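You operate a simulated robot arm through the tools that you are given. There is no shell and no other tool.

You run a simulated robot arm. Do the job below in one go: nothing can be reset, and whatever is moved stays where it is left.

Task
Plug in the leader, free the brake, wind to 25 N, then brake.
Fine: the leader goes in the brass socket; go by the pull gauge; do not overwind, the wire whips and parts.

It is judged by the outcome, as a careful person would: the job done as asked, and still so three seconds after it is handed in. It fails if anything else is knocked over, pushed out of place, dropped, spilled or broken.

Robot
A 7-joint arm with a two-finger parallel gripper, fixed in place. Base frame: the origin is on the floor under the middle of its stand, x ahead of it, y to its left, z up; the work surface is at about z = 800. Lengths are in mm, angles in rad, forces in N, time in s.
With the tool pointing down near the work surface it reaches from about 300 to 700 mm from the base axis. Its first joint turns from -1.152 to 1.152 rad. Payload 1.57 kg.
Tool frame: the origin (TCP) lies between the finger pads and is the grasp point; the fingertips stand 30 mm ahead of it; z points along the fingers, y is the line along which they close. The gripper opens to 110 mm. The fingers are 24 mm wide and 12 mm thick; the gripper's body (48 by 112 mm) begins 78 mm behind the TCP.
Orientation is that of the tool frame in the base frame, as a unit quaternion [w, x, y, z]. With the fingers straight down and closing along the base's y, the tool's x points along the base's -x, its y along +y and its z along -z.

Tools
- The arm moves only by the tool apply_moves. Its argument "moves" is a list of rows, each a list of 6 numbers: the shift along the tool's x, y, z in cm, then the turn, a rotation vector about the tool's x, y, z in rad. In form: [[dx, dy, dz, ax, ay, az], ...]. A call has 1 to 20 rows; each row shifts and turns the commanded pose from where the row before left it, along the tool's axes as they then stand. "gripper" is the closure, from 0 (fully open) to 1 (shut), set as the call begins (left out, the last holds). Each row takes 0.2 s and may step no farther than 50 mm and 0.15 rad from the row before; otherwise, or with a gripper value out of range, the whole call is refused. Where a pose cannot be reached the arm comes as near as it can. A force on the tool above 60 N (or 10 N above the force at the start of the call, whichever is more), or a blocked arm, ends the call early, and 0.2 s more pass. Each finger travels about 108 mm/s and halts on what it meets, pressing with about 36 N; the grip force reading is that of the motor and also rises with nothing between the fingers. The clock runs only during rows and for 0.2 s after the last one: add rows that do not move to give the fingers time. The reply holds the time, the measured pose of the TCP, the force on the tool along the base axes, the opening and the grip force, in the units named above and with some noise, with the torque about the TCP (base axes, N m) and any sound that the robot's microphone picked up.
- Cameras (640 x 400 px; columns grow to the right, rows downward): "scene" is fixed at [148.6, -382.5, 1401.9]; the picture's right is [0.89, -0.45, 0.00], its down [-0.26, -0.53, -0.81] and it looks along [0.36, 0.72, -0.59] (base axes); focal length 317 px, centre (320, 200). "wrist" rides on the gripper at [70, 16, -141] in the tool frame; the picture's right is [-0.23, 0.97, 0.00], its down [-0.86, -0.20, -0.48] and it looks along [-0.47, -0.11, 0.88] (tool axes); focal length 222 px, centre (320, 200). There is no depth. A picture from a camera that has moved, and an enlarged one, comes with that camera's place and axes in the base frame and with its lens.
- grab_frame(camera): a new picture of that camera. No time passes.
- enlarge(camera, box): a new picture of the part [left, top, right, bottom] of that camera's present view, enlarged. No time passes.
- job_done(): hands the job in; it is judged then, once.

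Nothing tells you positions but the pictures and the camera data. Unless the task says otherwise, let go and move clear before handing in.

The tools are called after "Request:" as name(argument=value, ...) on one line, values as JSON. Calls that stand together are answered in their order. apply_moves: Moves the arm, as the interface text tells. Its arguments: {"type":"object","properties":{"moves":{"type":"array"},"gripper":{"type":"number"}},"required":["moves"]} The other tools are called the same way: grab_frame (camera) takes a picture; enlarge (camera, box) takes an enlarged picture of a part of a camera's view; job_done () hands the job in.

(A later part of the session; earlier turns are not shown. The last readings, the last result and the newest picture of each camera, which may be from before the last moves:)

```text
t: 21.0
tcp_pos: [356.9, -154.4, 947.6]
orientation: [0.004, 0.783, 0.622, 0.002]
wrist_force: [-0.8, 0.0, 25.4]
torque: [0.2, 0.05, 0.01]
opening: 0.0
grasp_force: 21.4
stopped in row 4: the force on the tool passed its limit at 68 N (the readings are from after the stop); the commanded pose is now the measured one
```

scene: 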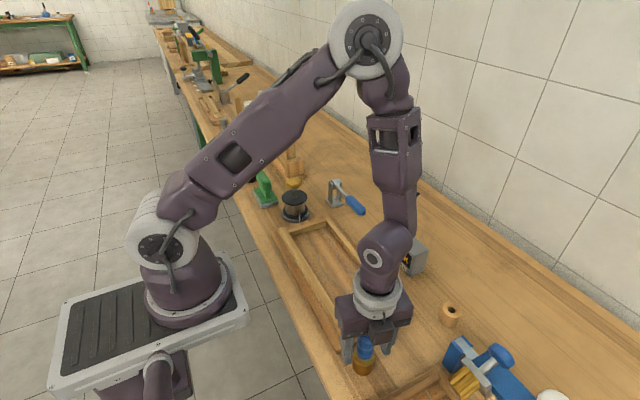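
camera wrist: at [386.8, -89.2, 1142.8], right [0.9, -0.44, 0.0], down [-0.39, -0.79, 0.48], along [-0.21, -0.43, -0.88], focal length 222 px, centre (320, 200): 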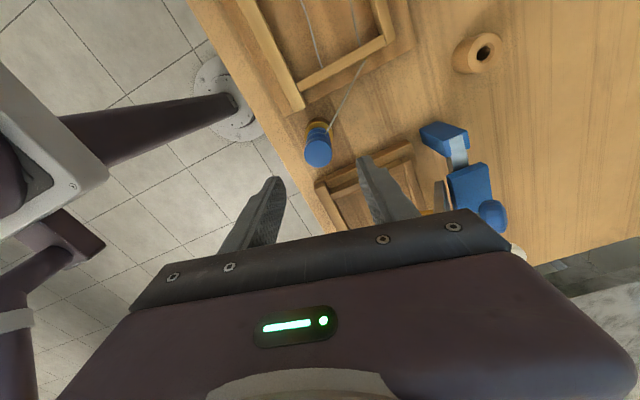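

It hit firm resistance (68 N peak) almost at once, so the plug isn't going any deeper. I'll check its position and back off.

Request:
apply_moves(moves=[[0, 0, -0.5, 0, 0, 0], [0, 0, -2, 0, 0, 0], [0, 0, -3, 0, 0, 0], [0, 0, 0, 0, 0, 0]])

Request:
enlarge(camera="scene", box=[324, 310, 420, 380])

Request:
enlarge(camera="wrist", box=[256, 100, 384, 180])

Request:
enlarge(camera="scene", box=[370, 220, 450, 280])

```text
t: 22.0
tcp_pos: [354.2, -153.2, 1000.9]
orientation: [0.004, 0.783, 0.622, 0.002]
wrist_force: [-0.4, 0.2, -0.5]
torque: [0.02, 0.0, 0.02]
opening: 0.0
grasp_force: 21.4
```

```text
5.71 times, centred on (372, 345) of scene
camera zoom: at [148.6, -382.5, 1401.9], right [0.89, -0.45, 0.0], down [-0.26, -0.53, -0.81], along [0.36, 0.72, -0.59], focal length 1810 px, centre (23, -629)
```

zoom: 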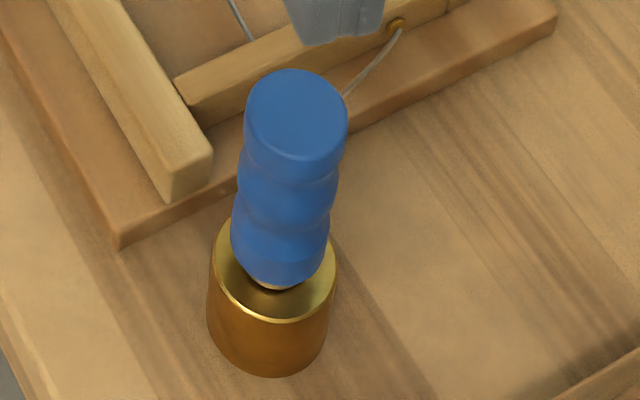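

```text
5.00 times, centred on (320, 140) of wrist
camera zoom: at [385.8, -90.4, 1141.9], right [0.9, -0.44, 0.01], down [-0.39, -0.79, 0.48], along [-0.21, -0.43, -0.88], focal length 1111 px, centre (320, 500)
```

zoom: 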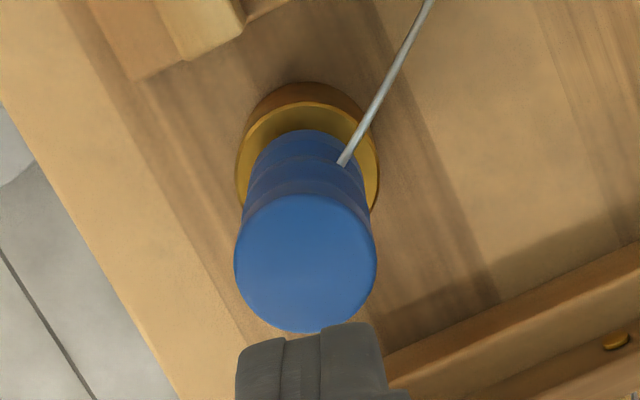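

```text
6.67 times, centred on (410, 250) of scene
camera zoom: at [148.6, -382.5, 1401.9], right [0.89, -0.45, 0.0], down [-0.26, -0.53, -0.81], along [0.36, 0.72, -0.59], focal length 2111 px, centre (-280, -133)
```

zoom: 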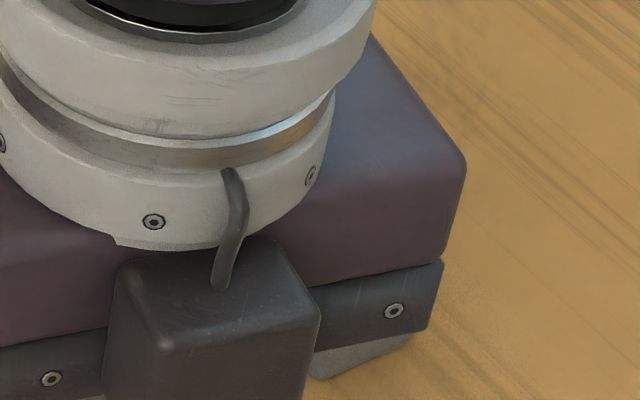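

The leader didn't move under 68 N, so it is fully home in the brass socket with the wire leading to the fairlead. Next is the brake lever near (557, 167–320), so I'll fly high over to look at it.

Request:
apply_moves(moves=[[0, 0, -1, 0.0088, 0.0018, -0.115], [0, 0, 0, 0, 0, -0.115], [3.5, 2.0, 0, 0, 0, 0], [3.5, 2.0, 0, 0, 0, 0], [3.5, 2.0, 0, 0, 0, 0], [3.5, 2.0, 0, 0, 0, 0], [3.5, 2.0, 0, 0, 0, 0], [3.5, 2.0, 0, 0, 0, 0], [3.5, 2.0, 0, 0, 0, 0], [3.5, 2.0, 0, 0, 0, 0], [3.5, 2.0, 0, 0, 0, 0], [3.5, 2.0, 0, 0, 0, 0], [0, 0, 0, 0, 0, 0]], gripper=0.45)

Request:
grab_frame(camera="wrist")

Request:
grab_frame(camera="scene")

```text
t: 24.8
tcp_pos: [556.0, 196.7, 1012.7]
orientation: [-0.001, 0.707, 0.708, 0.0]
wrist_force: [0.3, -0.6, -0.1]
torque: [-0.01, 0.0, -0.02]
opening: 60.6
grasp_force: 0.1
```

```text
taken
camera wrist: at [572.1, 264.9, 1153.1], right [0.97, -0.23, 0.0], down [-0.2, -0.86, 0.48], along [-0.11, -0.47, -0.88], focal length 222 px, centre (320, 200)
```

wrist: 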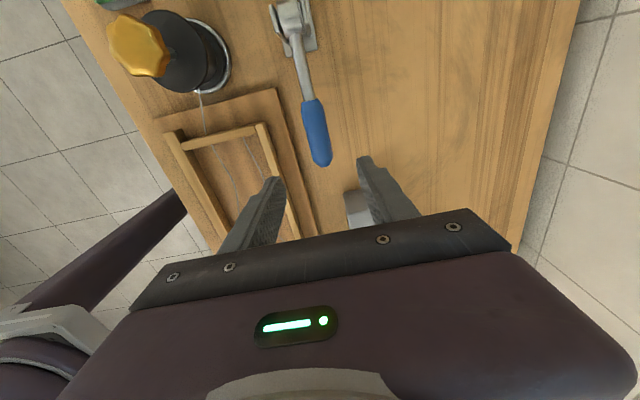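

```text
taken
```

scene: 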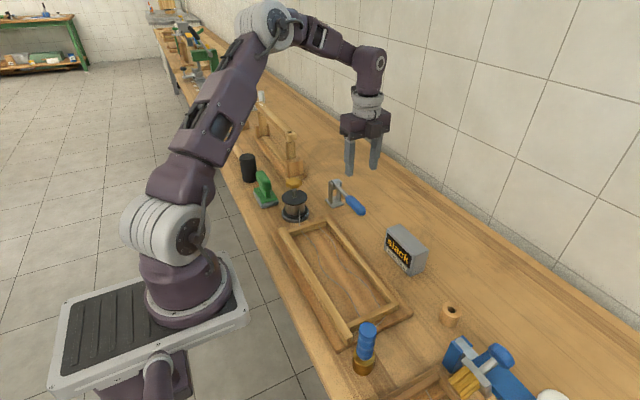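

Request:
enlarge(camera="wrist", box=[240, 0, 400, 180])

Request:
enlarge(camera="scene", box=[300, 165, 396, 225])

```text
2.22 times, centred on (320, 90) of wrist
camera zoom: at [572.1, 264.9, 1153.1], right [0.97, -0.23, 0.0], down [-0.2, -0.86, 0.48], along [-0.11, -0.47, -0.88], focal length 494 px, centre (320, 444)
```

zoom: 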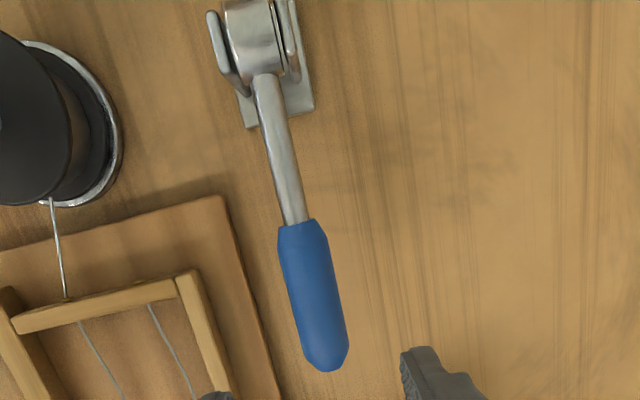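

```text
6.67 times, centred on (348, 195) of scene
camera zoom: at [148.6, -382.4, 1401.9], right [0.89, -0.45, 0.0], down [-0.26, -0.53, -0.81], along [0.36, 0.72, -0.59], focal length 2111 px, centre (133, 233)
```

zoom: 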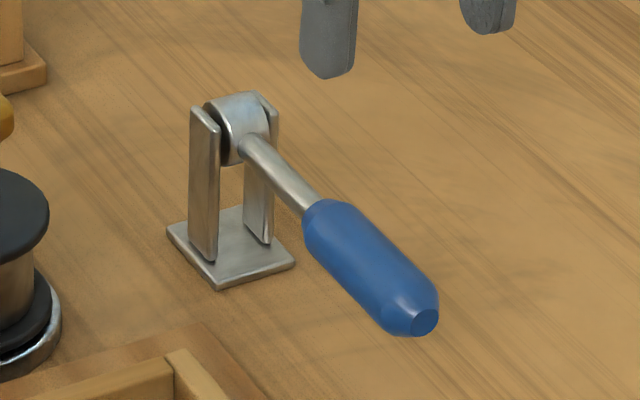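

The lever is nearly horizontal at z≈865, hub at (557,325) and blue grip from y≈163 to 245. I'll descend with the fingers straddling the grip at y≈200 and check alignment partway.

Request:
apply_moves(moves=[[0.3, 0, 4, 0, 0, 0], [0, 0, 4, 0, 0, 0], [0, 0, 2, 0, 0, 0], [0, 0, 0, 0, 0, 0]], gripper=0.56)

Request:
grab_frame(camera="wrist")

Request:
enlarge(camera="scene", box=[300, 145, 428, 225])

```text
t: 25.8
tcp_pos: [554.8, 198.4, 913.9]
orientation: [-0.001, 0.706, 0.708, -0.001]
wrist_force: [0.0, 0.8, -0.4]
torque: [0.03, 0.03, -0.01]
opening: 48.3
grasp_force: 0.1
```

```text
taken
camera wrist: at [570.8, 267.0, 1054.4], right [0.97, -0.23, 0.0], down [-0.2, -0.86, 0.48], along [-0.11, -0.47, -0.88], focal length 222 px, centre (320, 200)
```

wrist: 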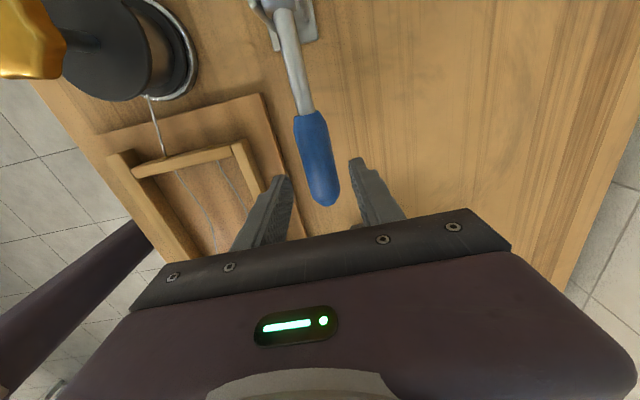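

```text
5.00 times, centred on (364, 185) of scene
camera zoom: at [148.6, -382.5, 1401.9], right [0.89, -0.45, 0.0], down [-0.26, -0.53, -0.81], along [0.36, 0.72, -0.59], focal length 1583 px, centre (100, 275)
```

zoom: 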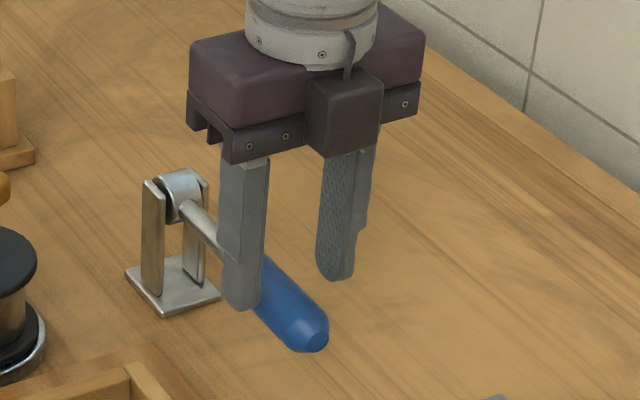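

The grip is centred between the fingers. I'll descend to handle height and close.

Request:
apply_moves(moves=[[0, 0, 2, 0, 0, 0], [0, 0, 2, 0, 0, 0], [0, 0, 0.8, 0, 0, 0], [0, 0, 0, 0, 0, 0]])

Request:
grab_frame(camera="wrist")

Request:
enlarge(camera="scene", box=[300, 145, 428, 225])

```text
t: 26.8
tcp_pos: [554.7, 196.7, 864.0]
orientation: [-0.001, 0.706, 0.708, -0.001]
wrist_force: [0.5, -1.1, -0.3]
torque: [0.01, -0.02, 0.01]
opening: 48.2
grasp_force: 0.0
```

```text
taken
camera wrist: at [569.7, 265.4, 1005.8], right [0.97, -0.23, 0.0], down [-0.2, -0.86, 0.48], along [-0.11, -0.47, -0.88], focal length 222 px, centre (320, 200)
```

wrist: 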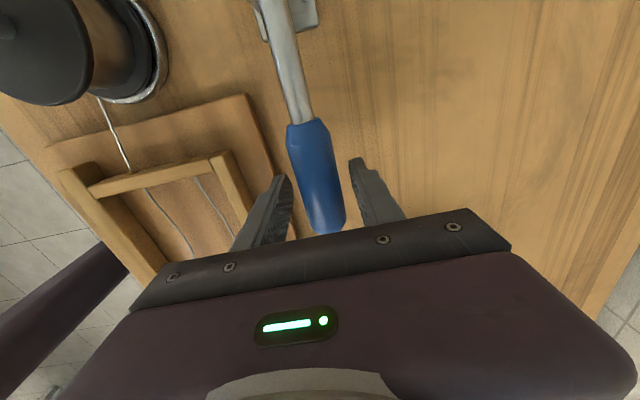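

```text
5.00 times, centred on (364, 185) of scene
camera zoom: at [148.6, -382.5, 1401.9], right [0.89, -0.45, 0.0], down [-0.26, -0.53, -0.81], along [0.36, 0.72, -0.59], focal length 1583 px, centre (100, 275)
```

zoom: 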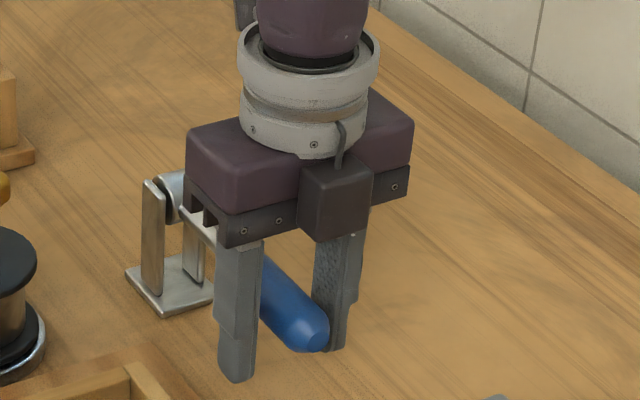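

The fingers are around the grip. I'll close on it.

Request:
apply_moves(moves=[[0, 0, 0, 0, 0, 0], [0, 0, 0, 0, 0, 0], [0, 0, 0, 0, 0, 0]], gripper=1)

```text
t: 27.6
tcp_pos: [555.2, 195.9, 865.8]
orientation: [0.0, 0.707, 0.707, 0.001]
wrist_force: [18.2, 2.4, -2.5]
torque: [-0.31, -0.01, -0.1]
opening: 27.6
grasp_force: 37.1
```

The grip is held at 27.6 mm but pushing sideways with 18 N in x, so I'll shift slightly to relieve that, then test a small lift.

Request:
apply_moves(moves=[[0, 0.1, 0, 0, 0, 0], [0, 0, 0, 0, 0, 0]])

```text
t: 28.2
tcp_pos: [555.8, 196.5, 865.1]
orientation: [-0.001, 0.707, 0.707, -0.002]
wrist_force: [4.9, -7.6, 12.0]
torque: [0.95, 0.06, -0.15]
opening: 27.3
grasp_force: 37.5
```

Request:
apply_moves(moves=[[0, 0.03, 0, 0, 0, 0], [0, 0, 0, 0, 0, 0], [0, 0, 0, 0, 0, 0]])

Request:
enlarge(camera="scene", box=[300, 145, 428, 225])

```text
t: 29.0
tcp_pos: [556.4, 196.1, 865.4]
orientation: [-0.001, 0.707, 0.708, -0.002]
wrist_force: [-5.1, -18.0, 15.5]
torque: [0.37, 0.04, -0.08]
opening: 27.2
grasp_force: 38.0
```

```text
5.00 times, centred on (364, 185) of scene
camera zoom: at [148.2, -383.0, 1401.8], right [0.89, -0.45, 0.0], down [-0.26, -0.53, -0.81], along [0.36, 0.72, -0.59], focal length 1583 px, centre (100, 275)
```

zoom: 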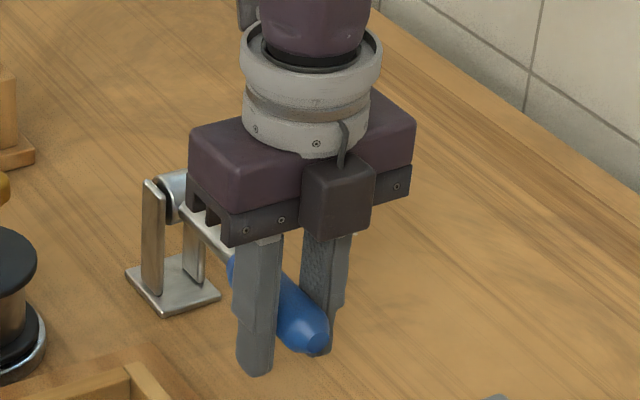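

I have hold of the lever with moderate reaction forces. I'll try a small lift of a few millimetres to see which way it travels.

Request:
apply_moves(moves=[[0, 0, -0.2, 0, 0, 0], [0, 0, -0.2, 0, 0, 0], [0, 0, 0, 0, 0, 0]])

Request:
enlarge(camera="scene", box=[300, 145, 428, 225])

```text
t: 29.8
tcp_pos: [554.6, 197.2, 867.3]
orientation: [0.0, 0.707, 0.707, -0.002]
wrist_force: [2.4, -24.5, -7.4]
torque: [-0.56, 0.05, -0.08]
opening: 27.8
grasp_force: 37.2
```

```text
5.00 times, centred on (364, 185) of scene
camera zoom: at [148.8, -383.0, 1401.7], right [0.89, -0.45, 0.0], down [-0.26, -0.53, -0.81], along [0.36, 0.72, -0.59], focal length 1583 px, centre (100, 275)
```

zoom: 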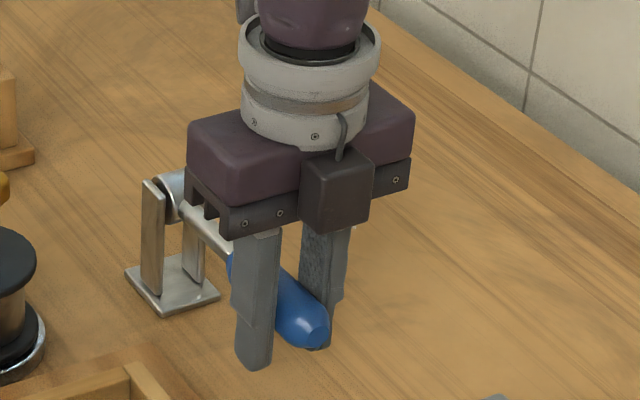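

The lever tip rose slightly with the lift, so it moves upward. I'll ease the y load and continue lifting in small steps.

Request:
apply_moves(moves=[[-0.1, 0, -0.2, 0, 0, 0], [0, 0, -0.3, 0, 0, 0], [0, 0, -0.3, 0, 0, 0], [0, 0, 0, 0, 0, 0]])

Request:
enlarge(camera="scene", box=[300, 145, 428, 225])

Request:
grab_frame(camera="wrist")

```text
t: 30.8
tcp_pos: [556.0, 199.1, 875.0]
orientation: [-0.002, 0.706, 0.708, 0.0]
wrist_force: [-2.4, -0.5, -11.7]
torque: [-1.09, 0.02, -0.01]
opening: 27.7
grasp_force: 38.1
```

```text
5.00 times, centred on (364, 185) of scene
camera zoom: at [148.8, -382.3, 1401.9], right [0.89, -0.45, 0.0], down [-0.26, -0.53, -0.81], along [0.36, 0.72, -0.59], focal length 1583 px, centre (100, 275)
```

zoom: 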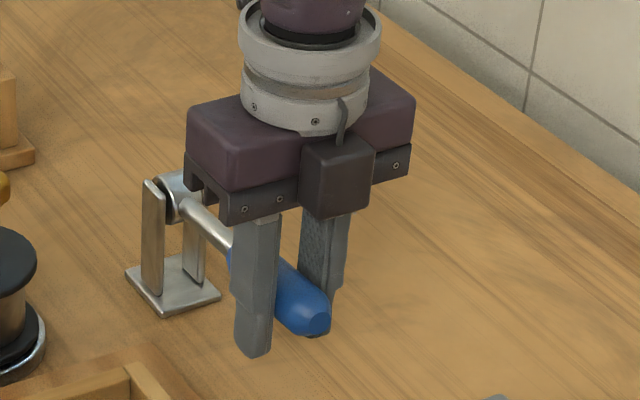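

```text
taken
camera wrist: at [571.2, 268.4, 1017.0], right [0.97, -0.22, 0.0], down [-0.2, -0.86, 0.48], along [-0.11, -0.46, -0.88], focal length 222 px, centre (320, 200)
```

wrist: 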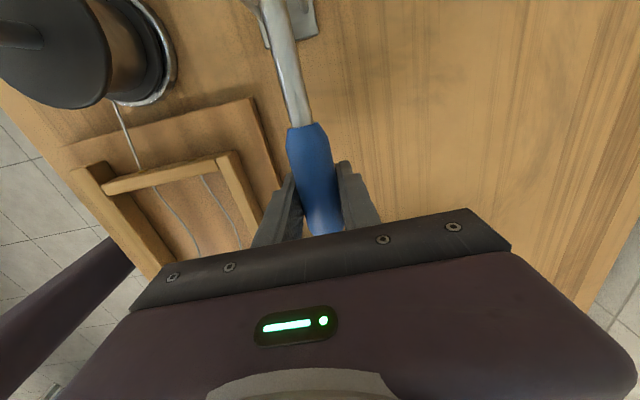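

The lever is rising freely. I'll follow its arc upward in steps and watch for a stop or a sound.

Request:
apply_moves(moves=[[0.11, 0, -0.89, 0, 0, 0], [0.17, 0, -0.88, 0, 0, 0], [0.24, 0, -0.86, 0, 0, 0], [0.29, 0, -0.85, 0, 0, 0], [0, 0, 0, 0, 0, 0]])

Request:
grab_frame(camera="scene")

Request:
enlarge(camera="scene", box=[300, 125, 428, 225])

```text
t: 32.0
tcp_pos: [555.6, 204.4, 910.6]
orientation: [-0.002, 0.707, 0.707, -0.001]
wrist_force: [-9.6, -2.1, -9.3]
torque: [-1.04, 0.01, -0.11]
opening: 27.5
grasp_force: 38.1
```

```text
taken
```

scene: 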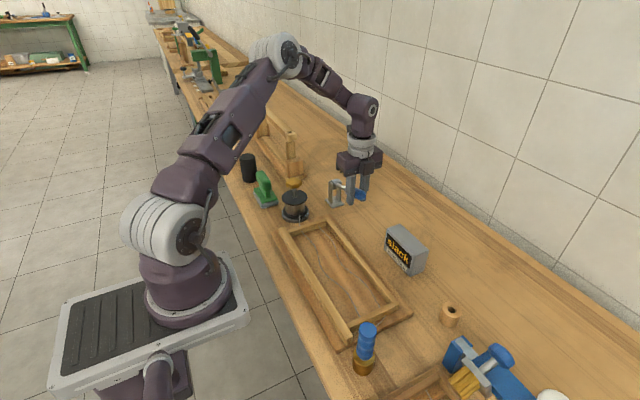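

```text
4.00 times, centred on (364, 175) of scene
camera zoom: at [148.5, -382.4, 1401.9], right [0.89, -0.45, 0.0], down [-0.26, -0.53, -0.81], along [0.36, 0.72, -0.59], focal length 1267 px, centre (144, 300)
```

zoom: 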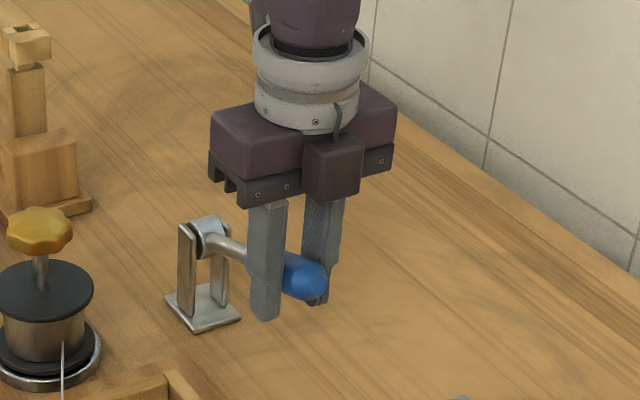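

It follows smoothly with about 9 N. I'll keep following the arc upward.

Request:
apply_moves(moves=[[0.41, 0, -0.94, 0, 0, 0], [0.48, 0, -0.9, 0, 0, 0], [0.55, 0, -0.86, 0, 0, 0], [0.62, 0, -0.81, 0, 0, 0], [0, 0, 0, 0, 0, 0]])

Request:
enlarge(camera="scene", box=[300, 125, 428, 225])

```text
t: 33.2
tcp_pos: [555.0, 225.3, 945.6]
orientation: [-0.001, 0.707, 0.707, -0.003]
wrist_force: [-24.4, -11.9, -2.3]
torque: [-1.08, -0.08, -0.3]
opening: 27.6
grasp_force: 37.4
```

```text
4.00 times, centred on (364, 175) of scene
camera zoom: at [148.0, -382.8, 1401.9], right [0.89, -0.45, 0.0], down [-0.26, -0.53, -0.81], along [0.36, 0.72, -0.59], focal length 1267 px, centre (144, 300)
```

zoom: 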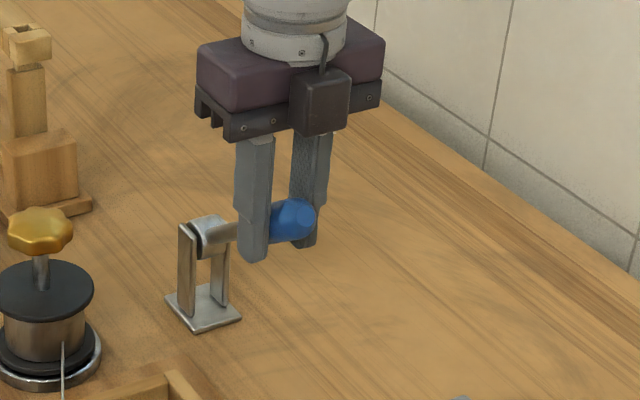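

It's rising well, but there's a growing -24 N side load in x, so I'll shift -1.5 mm in x and continue.

Request:
apply_moves(moves=[[0, -0.15, 0, 0, 0, 0], [0.68, 0, -0.76, 0, 0, 0], [0.74, 0, -0.71, 0, 0, 0], [0, 0, 0, 0, 0, 0]])

Request:
enlarge(camera="scene", box=[300, 125, 428, 225])

```text
t: 34.2
tcp_pos: [555.1, 241.2, 961.7]
orientation: [0.0, 0.707, 0.707, 0.001]
wrist_force: [-10.7, -8.8, -3.3]
torque: [-0.94, -0.07, -0.19]
opening: 27.7
grasp_force: 38.1
```

```text
4.00 times, centred on (364, 175) of scene
camera zoom: at [148.4, -382.6, 1401.9], right [0.89, -0.45, 0.0], down [-0.26, -0.53, -0.81], along [0.36, 0.72, -0.59], focal length 1267 px, centre (144, 300)
```

zoom: 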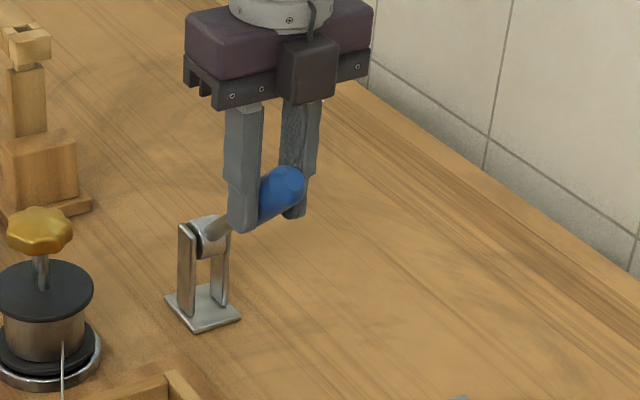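

About 49° and still moving freely. I'll continue along the arc.

Request:
apply_moves(moves=[[0.8, -0.05, -0.64, 0, 0, 0], [0.84, 0, -0.58, 0, 0, 0], [0.89, 0, -0.51, 0, 0, 0], [0, 0, 0, 0, 0, 0]])

Request:
enlarge(camera="scene", box=[300, 125, 428, 225])

```text
t: 35.2
tcp_pos: [554.5, 264.8, 977.6]
orientation: [0.0, 0.706, 0.708, -0.001]
wrist_force: [7.7, -25.2, -15.4]
torque: [-0.56, -0.19, 0.03]
opening: 27.7
grasp_force: 38.0
```

```text
4.00 times, centred on (364, 175) of scene
camera zoom: at [149.1, -383.0, 1401.7], right [0.89, -0.45, 0.0], down [-0.26, -0.53, -0.81], along [0.36, 0.72, -0.59], focal length 1267 px, centre (144, 300)
```

zoom: 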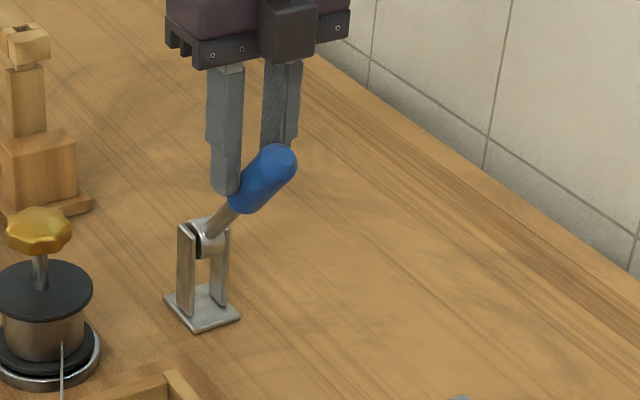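

The lever seems to have stopped at about 50° while the tool went a little further (30 N load). I'll back off to unload it and look.

Request:
apply_moves(moves=[[-0.89, 0, 0.51, 0, 0, 0], [-0.84, 0, 0.58, 0, 0, 0], [0, 0, 0, 0, 0, 0]])

Request:
enlarge(camera="scene", box=[300, 125, 428, 225])

Request:
grab_frame(camera="wrist")

```text
t: 36.0
tcp_pos: [555.6, 251.5, 967.2]
orientation: [-0.002, 0.707, 0.707, 0.002]
wrist_force: [16.4, 20.1, -8.9]
torque: [1.3, -0.41, 0.14]
opening: 27.7
grasp_force: 38.0
```

```text
4.00 times, centred on (364, 175) of scene
camera zoom: at [149.2, -381.9, 1402.0], right [0.89, -0.45, 0.0], down [-0.26, -0.53, -0.81], along [0.36, 0.72, -0.59], focal length 1267 px, centre (144, 300)
```

zoom: 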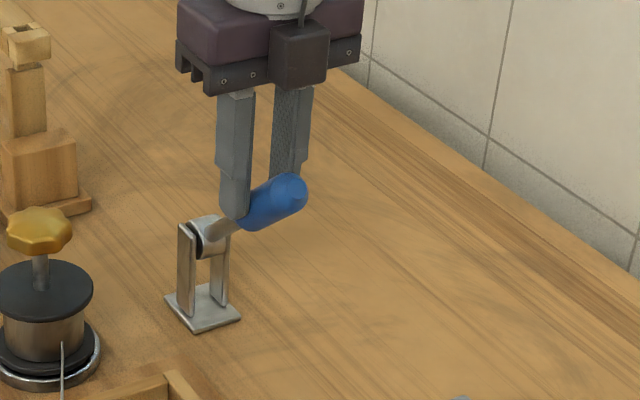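

```text
taken
camera wrist: at [570.8, 319.7, 1108.6], right [0.97, -0.22, 0.0], down [-0.2, -0.86, 0.47], along [-0.11, -0.46, -0.88], focal length 222 px, centre (320, 200)
```

wrist: 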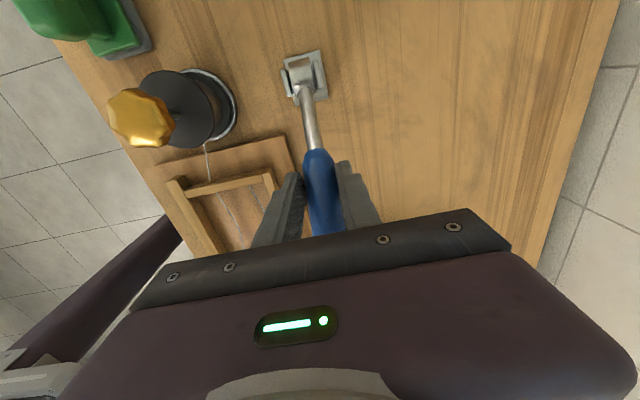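

Backing off dragged the lever down a bit by friction. I'll let go here and see where it rests.

Request:
apply_moves(moves=[[0, 0, 0, 0, 0, 0], [0, 0, 0, 0, 0, 0], [0, 0, 0, 0, 0, 0]], gripper=0.5)

Request:
enlarge(camera="scene", box=[300, 125, 428, 225])

Request:
enlarge(camera="scene", box=[350, 215, 450, 285])

```text
t: 36.8
tcp_pos: [556.5, 248.3, 967.1]
orientation: [-0.001, 0.706, 0.708, -0.001]
wrist_force: [0.1, 0.2, 0.0]
torque: [-0.01, 0.0, 0.01]
opening: 55.2
grasp_force: 0.0
```

```text
4.00 times, centred on (364, 175) of scene
camera zoom: at [148.6, -382.5, 1401.9], right [0.89, -0.45, 0.0], down [-0.26, -0.53, -0.81], along [0.36, 0.72, -0.59], focal length 1267 px, centre (144, 300)
```

zoom: 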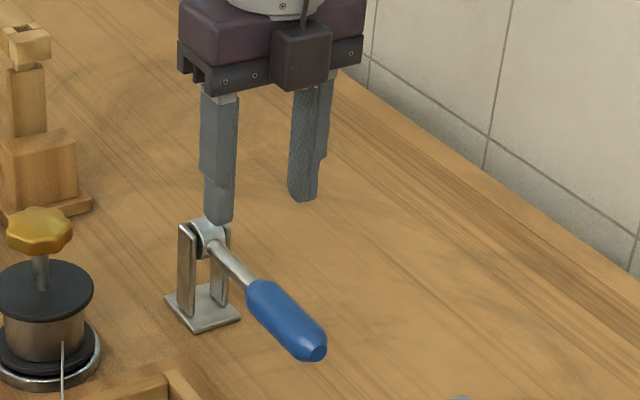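

```text
5.71 times, centred on (400, 250) of scene
camera zoom: at [148.6, -382.5, 1401.9], right [0.89, -0.45, 0.0], down [-0.26, -0.53, -0.81], along [0.36, 0.72, -0.59], focal length 1810 px, centre (-137, -86)
```

zoom: 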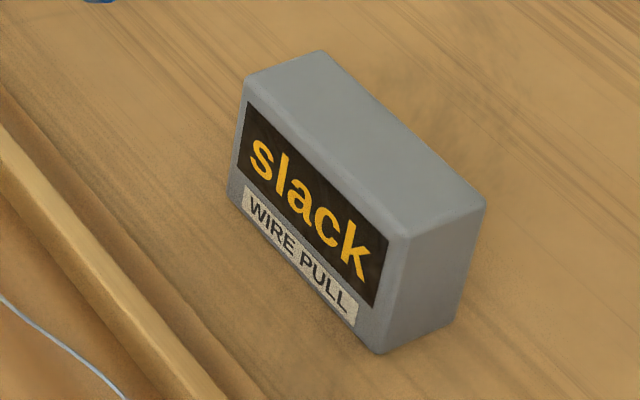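

The lever fell back to horizontal on release, so it only stays free if taken further, perhaps over-centre. I'll approach with closed fingers tilted from the -y side, so I can push the lever up from beneath and carry it further over.

Request:
apply_moves(moves=[[0, 0, -3.5, 0, 0, 0], [-4, 0, 0, 0, 0, 0], [-4, 0, 0, 0, 0, 0], [-4, 0, 0, 0, 0, 0], [-2.95, 0, 0, 0, 0, 0], [0, 0, 0, 0, 0.15, 0], [0, 0, 0, 0, 0.15, 0], [0, 0, 0, 0, 0.15, 0], [0, 0, 0, 0, 0.15, 0], [0, 0, 0, 0, 0.15, 0], [0, 0, 0, 0, 0, 0]], gripper=1)

Request:
grab_frame(camera="scene")

Request:
grab_frame(camera="wrist")

```text
t: 39.2
tcp_pos: [555.1, 99.4, 1001.6]
orientation: [-0.26, 0.658, 0.658, 0.259]
wrist_force: [-0.3, -0.2, 0.9]
torque: [0.02, 0.0, -0.03]
opening: 0.1
grasp_force: 21.0
```

```text
taken
```

scene: 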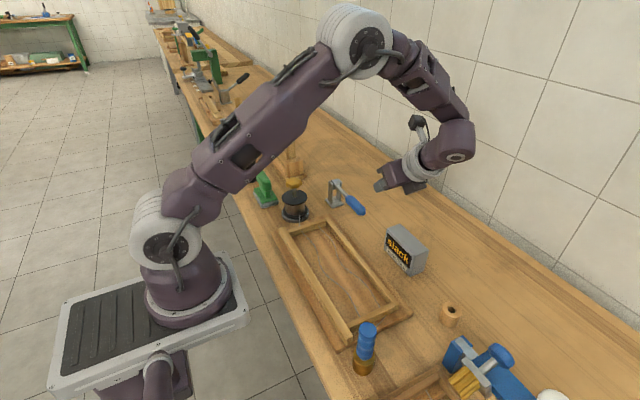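

```text
taken
camera wrist: at [570.7, 53.0, 1152.4], right [0.97, -0.16, -0.16], down [-0.2, -0.95, -0.23], along [-0.11, 0.26, -0.96], focal length 222 px, centre (320, 200)
```

wrist: 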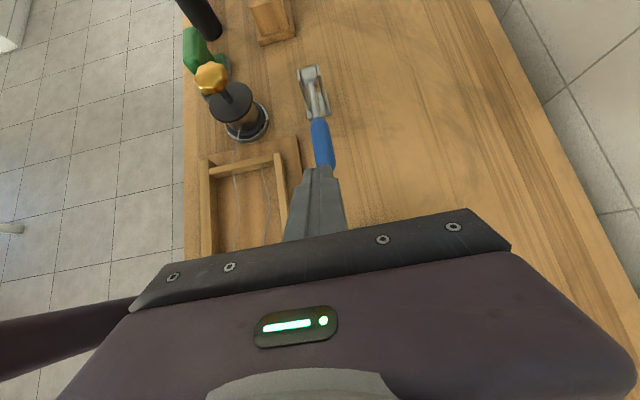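

The tool is tilted with its fingertips pointing under the lever. I'll lower toward the bench on the -y side of the grip and check the gauge box clearance.

Request:
apply_moves(moves=[[-2.4, 0, 3.235, 0, 0, 0], [-2.4, 0, 3.235, 0, 0, 0], [-2.4, 0, 3.235, 0, 0, 0], [0, 0, 0, 0, 0, 0]])

Request:
enlarge(camera="scene", box=[310, 130, 470, 280])

Request:
grab_frame(camera="wrist")

```text
t: 40.2
tcp_pos: [553.2, 110.5, 880.7]
orientation: [-0.259, 0.658, 0.658, 0.258]
wrist_force: [-0.3, 0.2, 0.5]
torque: [-0.03, 0.02, 0.02]
opening: 0.0
grasp_force: 21.4
```

```text
2.67 times, centred on (390, 205) of scene
camera zoom: at [148.6, -382.5, 1401.9], right [0.89, -0.45, 0.0], down [-0.26, -0.53, -0.81], along [0.36, 0.72, -0.59], focal length 844 px, centre (133, 187)
```

zoom: 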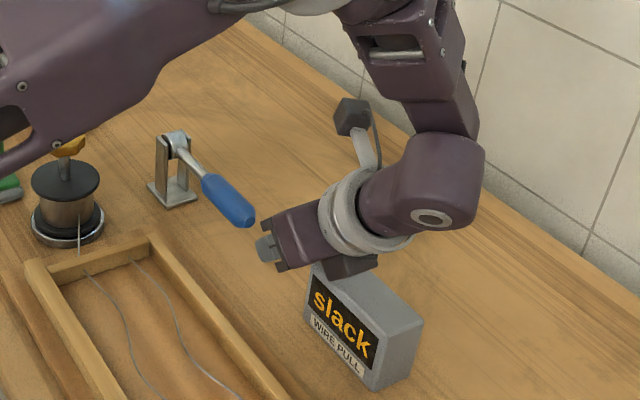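

```text
taken
camera wrist: at [569.8, 66.1, 1031.7], right [0.97, -0.17, -0.16], down [-0.2, -0.95, -0.23], along [-0.11, 0.26, -0.96], focal length 222 px, centre (320, 200)
```

wrist: 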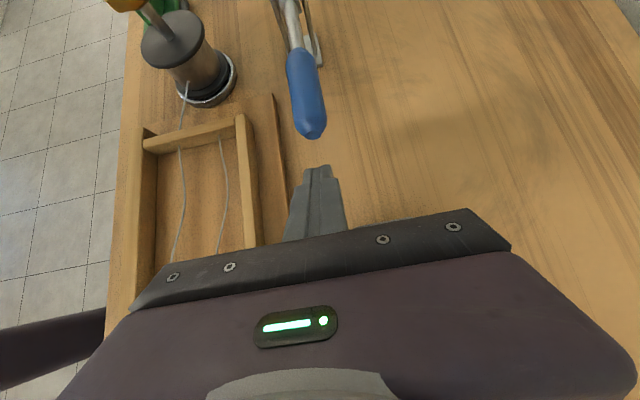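

The dark cable box under the gripper would come too near the gauge at this tilt. I'll reduce the tilt to about 0.45 rad, which keeps it well above the gauge, and set the fingertip just short of the lever's end.

Request:
apply_moves(moves=[[0, 0, 0, 0, -0.15, 0], [0, 0, 0, 0, -0.15, 0], [-0.12, 0.05, 1.8, 0, 0, 0], [-0.12, 0.05, 1.8, 0, 0, 0], [0, 0, 0, 0, 0, 0]])

Request:
enlarge(camera="scene", box=[310, 130, 470, 280])

Request:
grab_frame(camera="wrist")

```text
t: 41.4
tcp_pos: [553.9, 126.3, 846.5]
orientation: [-0.159, 0.689, 0.69, 0.156]
wrist_force: [-0.6, 0.3, -1.2]
torque: [-0.02, 0.01, -0.03]
opening: 0.0
grasp_force: 21.0
```

```text
2.67 times, centred on (390, 205) of scene
camera zoom: at [148.6, -382.5, 1401.9], right [0.89, -0.45, 0.0], down [-0.26, -0.53, -0.81], along [0.36, 0.72, -0.59], focal length 844 px, centre (133, 187)
```

zoom: 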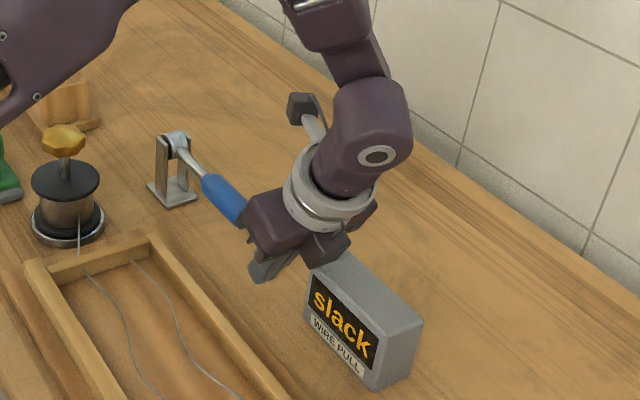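

```text
taken
camera wrist: at [570.6, 126.9, 1004.9], right [0.97, -0.2, -0.1], down [-0.2, -0.98, 0.06], along [-0.11, -0.04, -0.99], focal length 222 px, centre (320, 200)
```

wrist: 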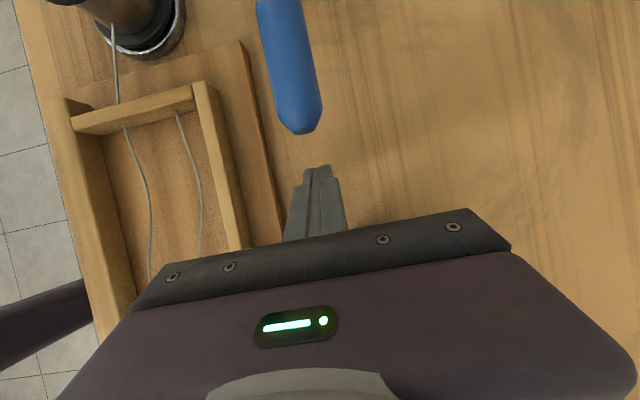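

The tip of the lever is just ahead of the fingertip. I'll slide under it and begin lifting.

Request:
apply_moves(moves=[[1.1, 0, 0.53, 0, 0, 0], [1.1, 0, 0.53, 0, 0, 0], [0, 0, 0, 0, 0, 0]])

Request:
enlarge(camera="scene", box=[310, 130, 470, 280])

Request:
grab_frame(camera="wrist")

```text
t: 42.2
tcp_pos: [553.4, 151.0, 847.2]
orientation: [-0.159, 0.689, 0.689, 0.157]
wrist_force: [0.5, 0.6, 0.0]
torque: [0.02, 0.01, 0.01]
opening: 0.2
grasp_force: 21.5
```

```text
2.67 times, centred on (390, 205) of scene
camera zoom: at [148.6, -382.5, 1401.9], right [0.89, -0.45, 0.0], down [-0.26, -0.53, -0.81], along [0.36, 0.72, -0.59], focal length 844 px, centre (133, 187)
```

zoom: 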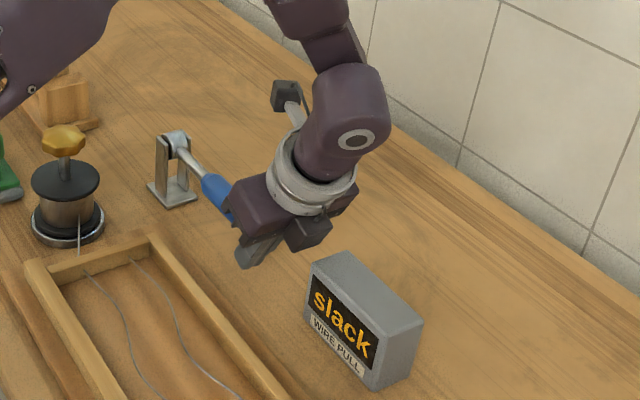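

```text
taken
camera wrist: at [570.2, 151.8, 1005.1], right [0.97, -0.2, -0.1], down [-0.2, -0.98, 0.06], along [-0.11, -0.04, -0.99], focal length 222 px, centre (320, 200)
```

wrist: 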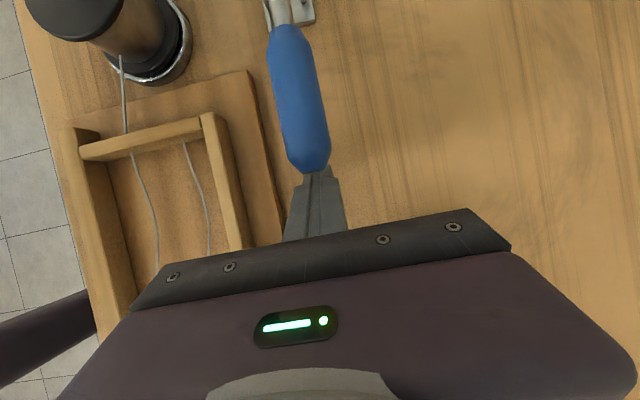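

The fingertip is under the lever's end. I'll lift along the lever's arc in small steps.

Request:
apply_moves(moves=[[0.42, 0, -0.87, 0, 0, 0], [0.42, 0, -0.87, 0, 0, 0], [0.49, 0, -1.01, 0, 0, 0], [0.49, 0, -1.01, 0, 0, 0], [0.89, 0, -1.32, 0, 0, 0], [0.89, 0, -1.32, 0, 0, 0], [0, 0, 0, 0, 0, 0]])

Request:
enlarge(camera="scene", box=[290, 110, 450, 260])

Request:
grab_frame(camera="wrist")

```text
t: 43.8
tcp_pos: [554.4, 154.7, 920.2]
orientation: [-0.16, 0.689, 0.69, 0.157]
wrist_force: [-0.3, 0.0, 0.0]
torque: [0.0, -0.03, -0.02]
opening: 0.0
grasp_force: 21.3
```

```text
2.67 times, centred on (370, 185) of scene
camera zoom: at [148.6, -382.5, 1401.9], right [0.89, -0.45, 0.0], down [-0.26, -0.53, -0.81], along [0.36, 0.72, -0.59], focal length 844 px, centre (187, 240)
```

zoom: 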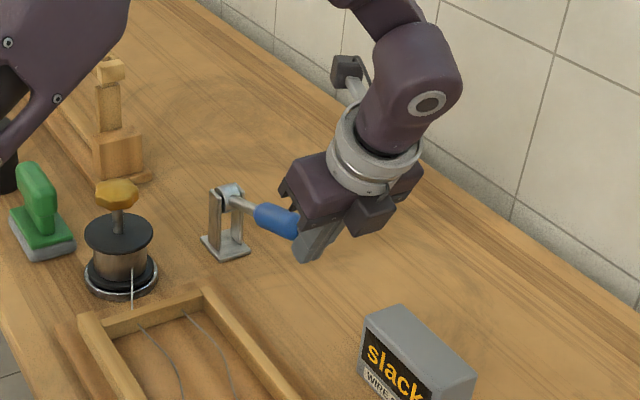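

```text
taken
camera wrist: at [571.3, 155.9, 1078.9], right [0.97, -0.2, -0.1], down [-0.2, -0.98, 0.06], along [-0.11, -0.04, -0.99], focal length 222 px, centre (320, 200)
```

wrist: 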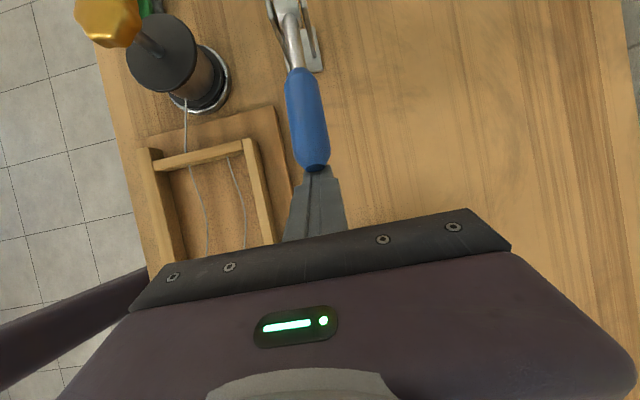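

The lever is riding up on the fingertip with almost no force. I'll continue up the arc.

Request:
apply_moves(moves=[[1.25, 0, -1.05, 0, 0, 0], [1.25, 0, -1.05, 0, 0, 0], [1.42, 0, -0.52, 0, 0, 0], [1.42, 0, -0.52, 0, 0, 0], [0, 0, 0, 0, 0, 0]])

Request:
enlarge(camera="scene", box=[290, 110, 450, 260])

Request:
grab_frame(camera="wrist")

```text
t: 45.0
tcp_pos: [555.6, 189.9, 971.9]
orientation: [-0.16, 0.689, 0.69, 0.156]
wrist_force: [0.4, 0.4, -0.4]
torque: [0.01, -0.02, -0.02]
opening: 0.0
grasp_force: 21.4
```

```text
2.67 times, centred on (370, 185) of scene
camera zoom: at [148.6, -382.5, 1401.9], right [0.89, -0.45, 0.0], down [-0.26, -0.53, -0.81], along [0.36, 0.72, -0.59], focal length 844 px, centre (187, 240)
```

zoom: 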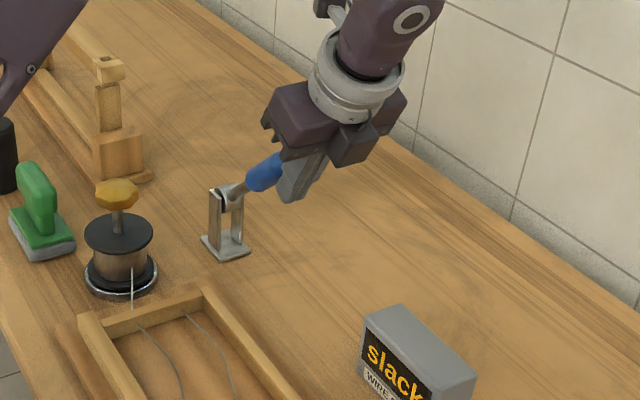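

```text
taken
camera wrist: at [571.2, 190.6, 1129.4], right [0.97, -0.2, -0.1], down [-0.2, -0.98, 0.06], along [-0.11, -0.04, -0.99], focal length 222 px, centre (320, 200)
```

wrist: 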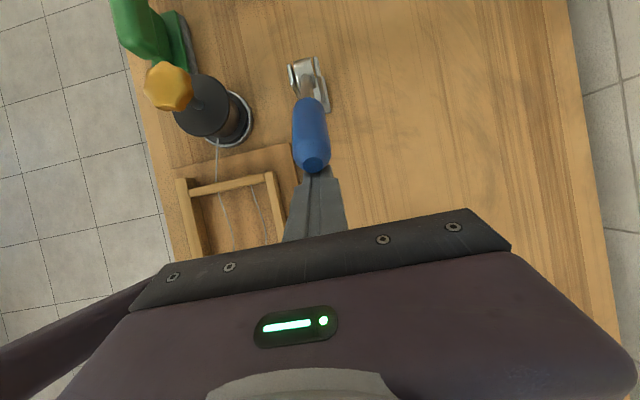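

It's at roughly 45° with no resistance so far. Continuing past where it resisted before.

Request:
apply_moves(moves=[[1.55, 0, -0.23, 0, 0, 0], [1.55, 0, -0.23, 0, 0, 0], [0, 0, 0, 0, 0, 0]])

Request:
enlarge(camera="scene", box=[290, 90, 450, 240])

Request:
grab_frame(camera="wrist")

```text
t: 45.7
tcp_pos: [554.4, 202.6, 982.0]
orientation: [-0.153, 0.694, 0.688, 0.144]
wrist_force: [-0.6, -11.1, -6.2]
torque: [-0.18, -0.02, 0.0]
opening: 0.3
grasp_force: 21.3
stopped in row 3: the force on the tool passed its limit at 67 N (the readings are from after the stop); the commanded pose is now the measured one
```

```text
2.67 times, centred on (370, 165) of scene
camera zoom: at [148.7, -382.7, 1401.8], right [0.89, -0.45, 0.0], down [-0.26, -0.53, -0.81], along [0.36, 0.72, -0.59], focal length 844 px, centre (187, 293)
```

zoom: 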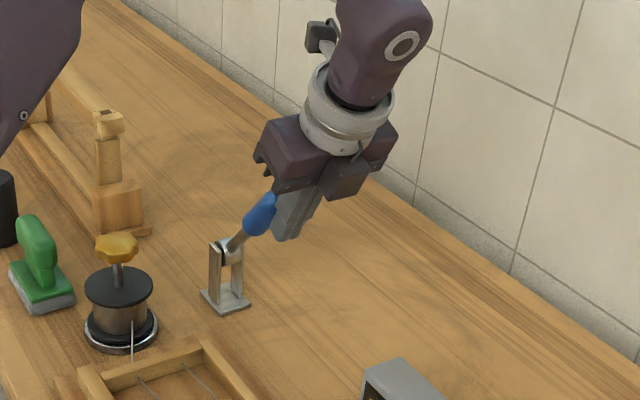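

```text
taken
camera wrist: at [573.2, 207.7, 1139.0], right [0.97, -0.21, -0.11], down [-0.2, -0.98, 0.09], along [-0.12, -0.06, -0.99], focal length 222 px, centre (320, 200)
```

wrist: 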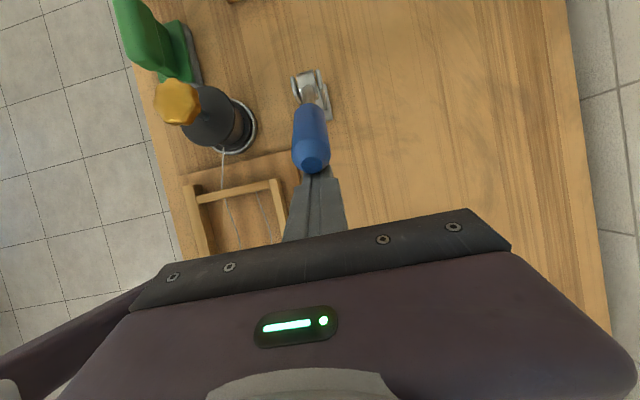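

It hit a hard stop near 50°, so that's the end of travel. I'll back straight away toward -y and see if the lever holds there.

Request:
apply_moves(moves=[[-0.45, 0, -0.22, 0, 0, 0], [-0.9, 0, -0.44, 0, 0, 0], [-1.8, 0, -0.87, 0, 0, 0], [-1.8, 0, -0.87, 0, 0, 0], [0, 0, 0, 0, 0, 0]])

Request:
enlarge(camera="scene", box=[290, 110, 450, 260])

Request:
grab_frame(camera="wrist")

```text
t: 46.9
tcp_pos: [555.1, 150.5, 983.6]
orientation: [-0.153, 0.694, 0.688, 0.147]
wrist_force: [0.1, 0.2, 0.3]
torque: [0.01, -0.03, -0.02]
opening: 0.0
grasp_force: 20.9
```

```text
2.67 times, centred on (370, 185) of scene
camera zoom: at [148.6, -382.5, 1401.9], right [0.89, -0.45, 0.0], down [-0.26, -0.53, -0.81], along [0.36, 0.72, -0.59], focal length 844 px, centre (187, 240)
```

zoom: 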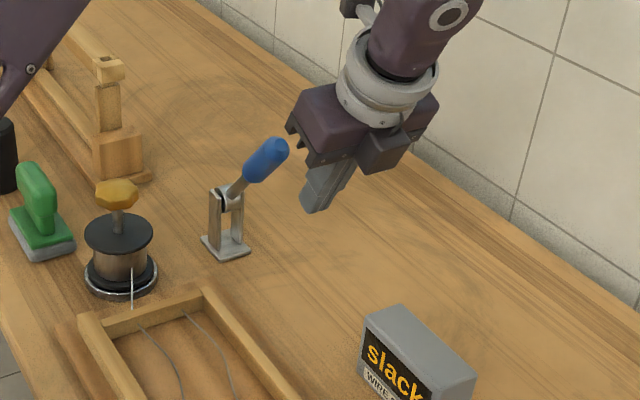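

```text
taken
camera wrist: at [572.9, 154.9, 1141.2], right [0.97, -0.21, -0.11], down [-0.2, -0.98, 0.08], along [-0.12, -0.06, -0.99], focal length 222 px, centre (320, 200)
```

wrist: 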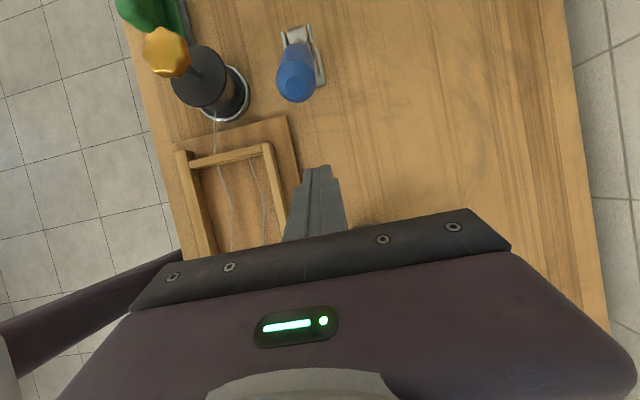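

The lever holds at its upper stop, so the brake is freed. Next I'll straighten the tool, rise, and go over to the winch knob near (422,326).

Request:
apply_moves(moves=[[0, 0, 0, 0, -0.143, 0], [0, 0, 0, 0, -0.143, 0], [0, 0, 0, 0, -0.142, 0], [0, 0, -4, 0, 0, 0], [0, 0, -4, 0, 0, 0], [0, -4, -2, 0, 0, 0], [0, -4, 0, 0, 0, 0], [2, -4, 0, 0, 0, 0], [4, -1, 0, 0, 0, 0], [4, 0, 0, 0, 0, 0], [3, 0, 0, 0, 0, 0], [0, 0, 0, 0, 0, 0]], gripper=0.3)

Request:
grab_frame(camera="wrist")

Request:
grab_frame(camera="scene")

```text
t: 49.5
tcp_pos: [426.4, 283.3, 1084.2]
orientation: [-0.004, 0.708, 0.706, -0.004]
wrist_force: [-0.2, 0.1, 0.6]
torque: [0.01, 0.01, 0.03]
opening: 76.4
grasp_force: 0.2
```

```text
taken
camera wrist: at [444.0, 352.3, 1224.7], right [0.97, -0.23, -0.01], down [-0.2, -0.85, 0.48], along [-0.12, -0.47, -0.88], focal length 222 px, centre (320, 200)
```

wrist: 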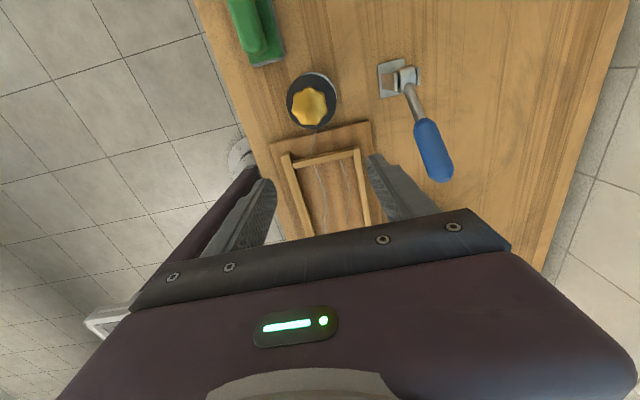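

```text
taken
```

scene: 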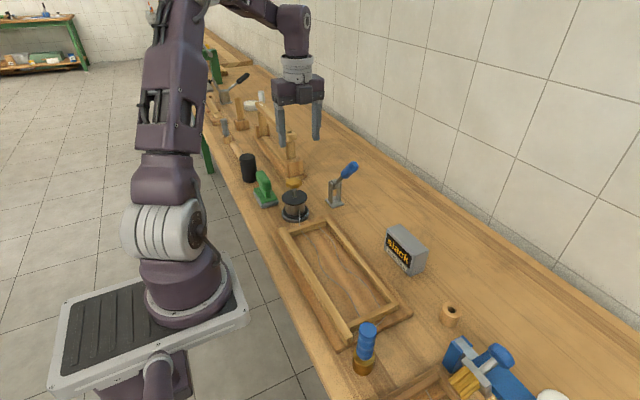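

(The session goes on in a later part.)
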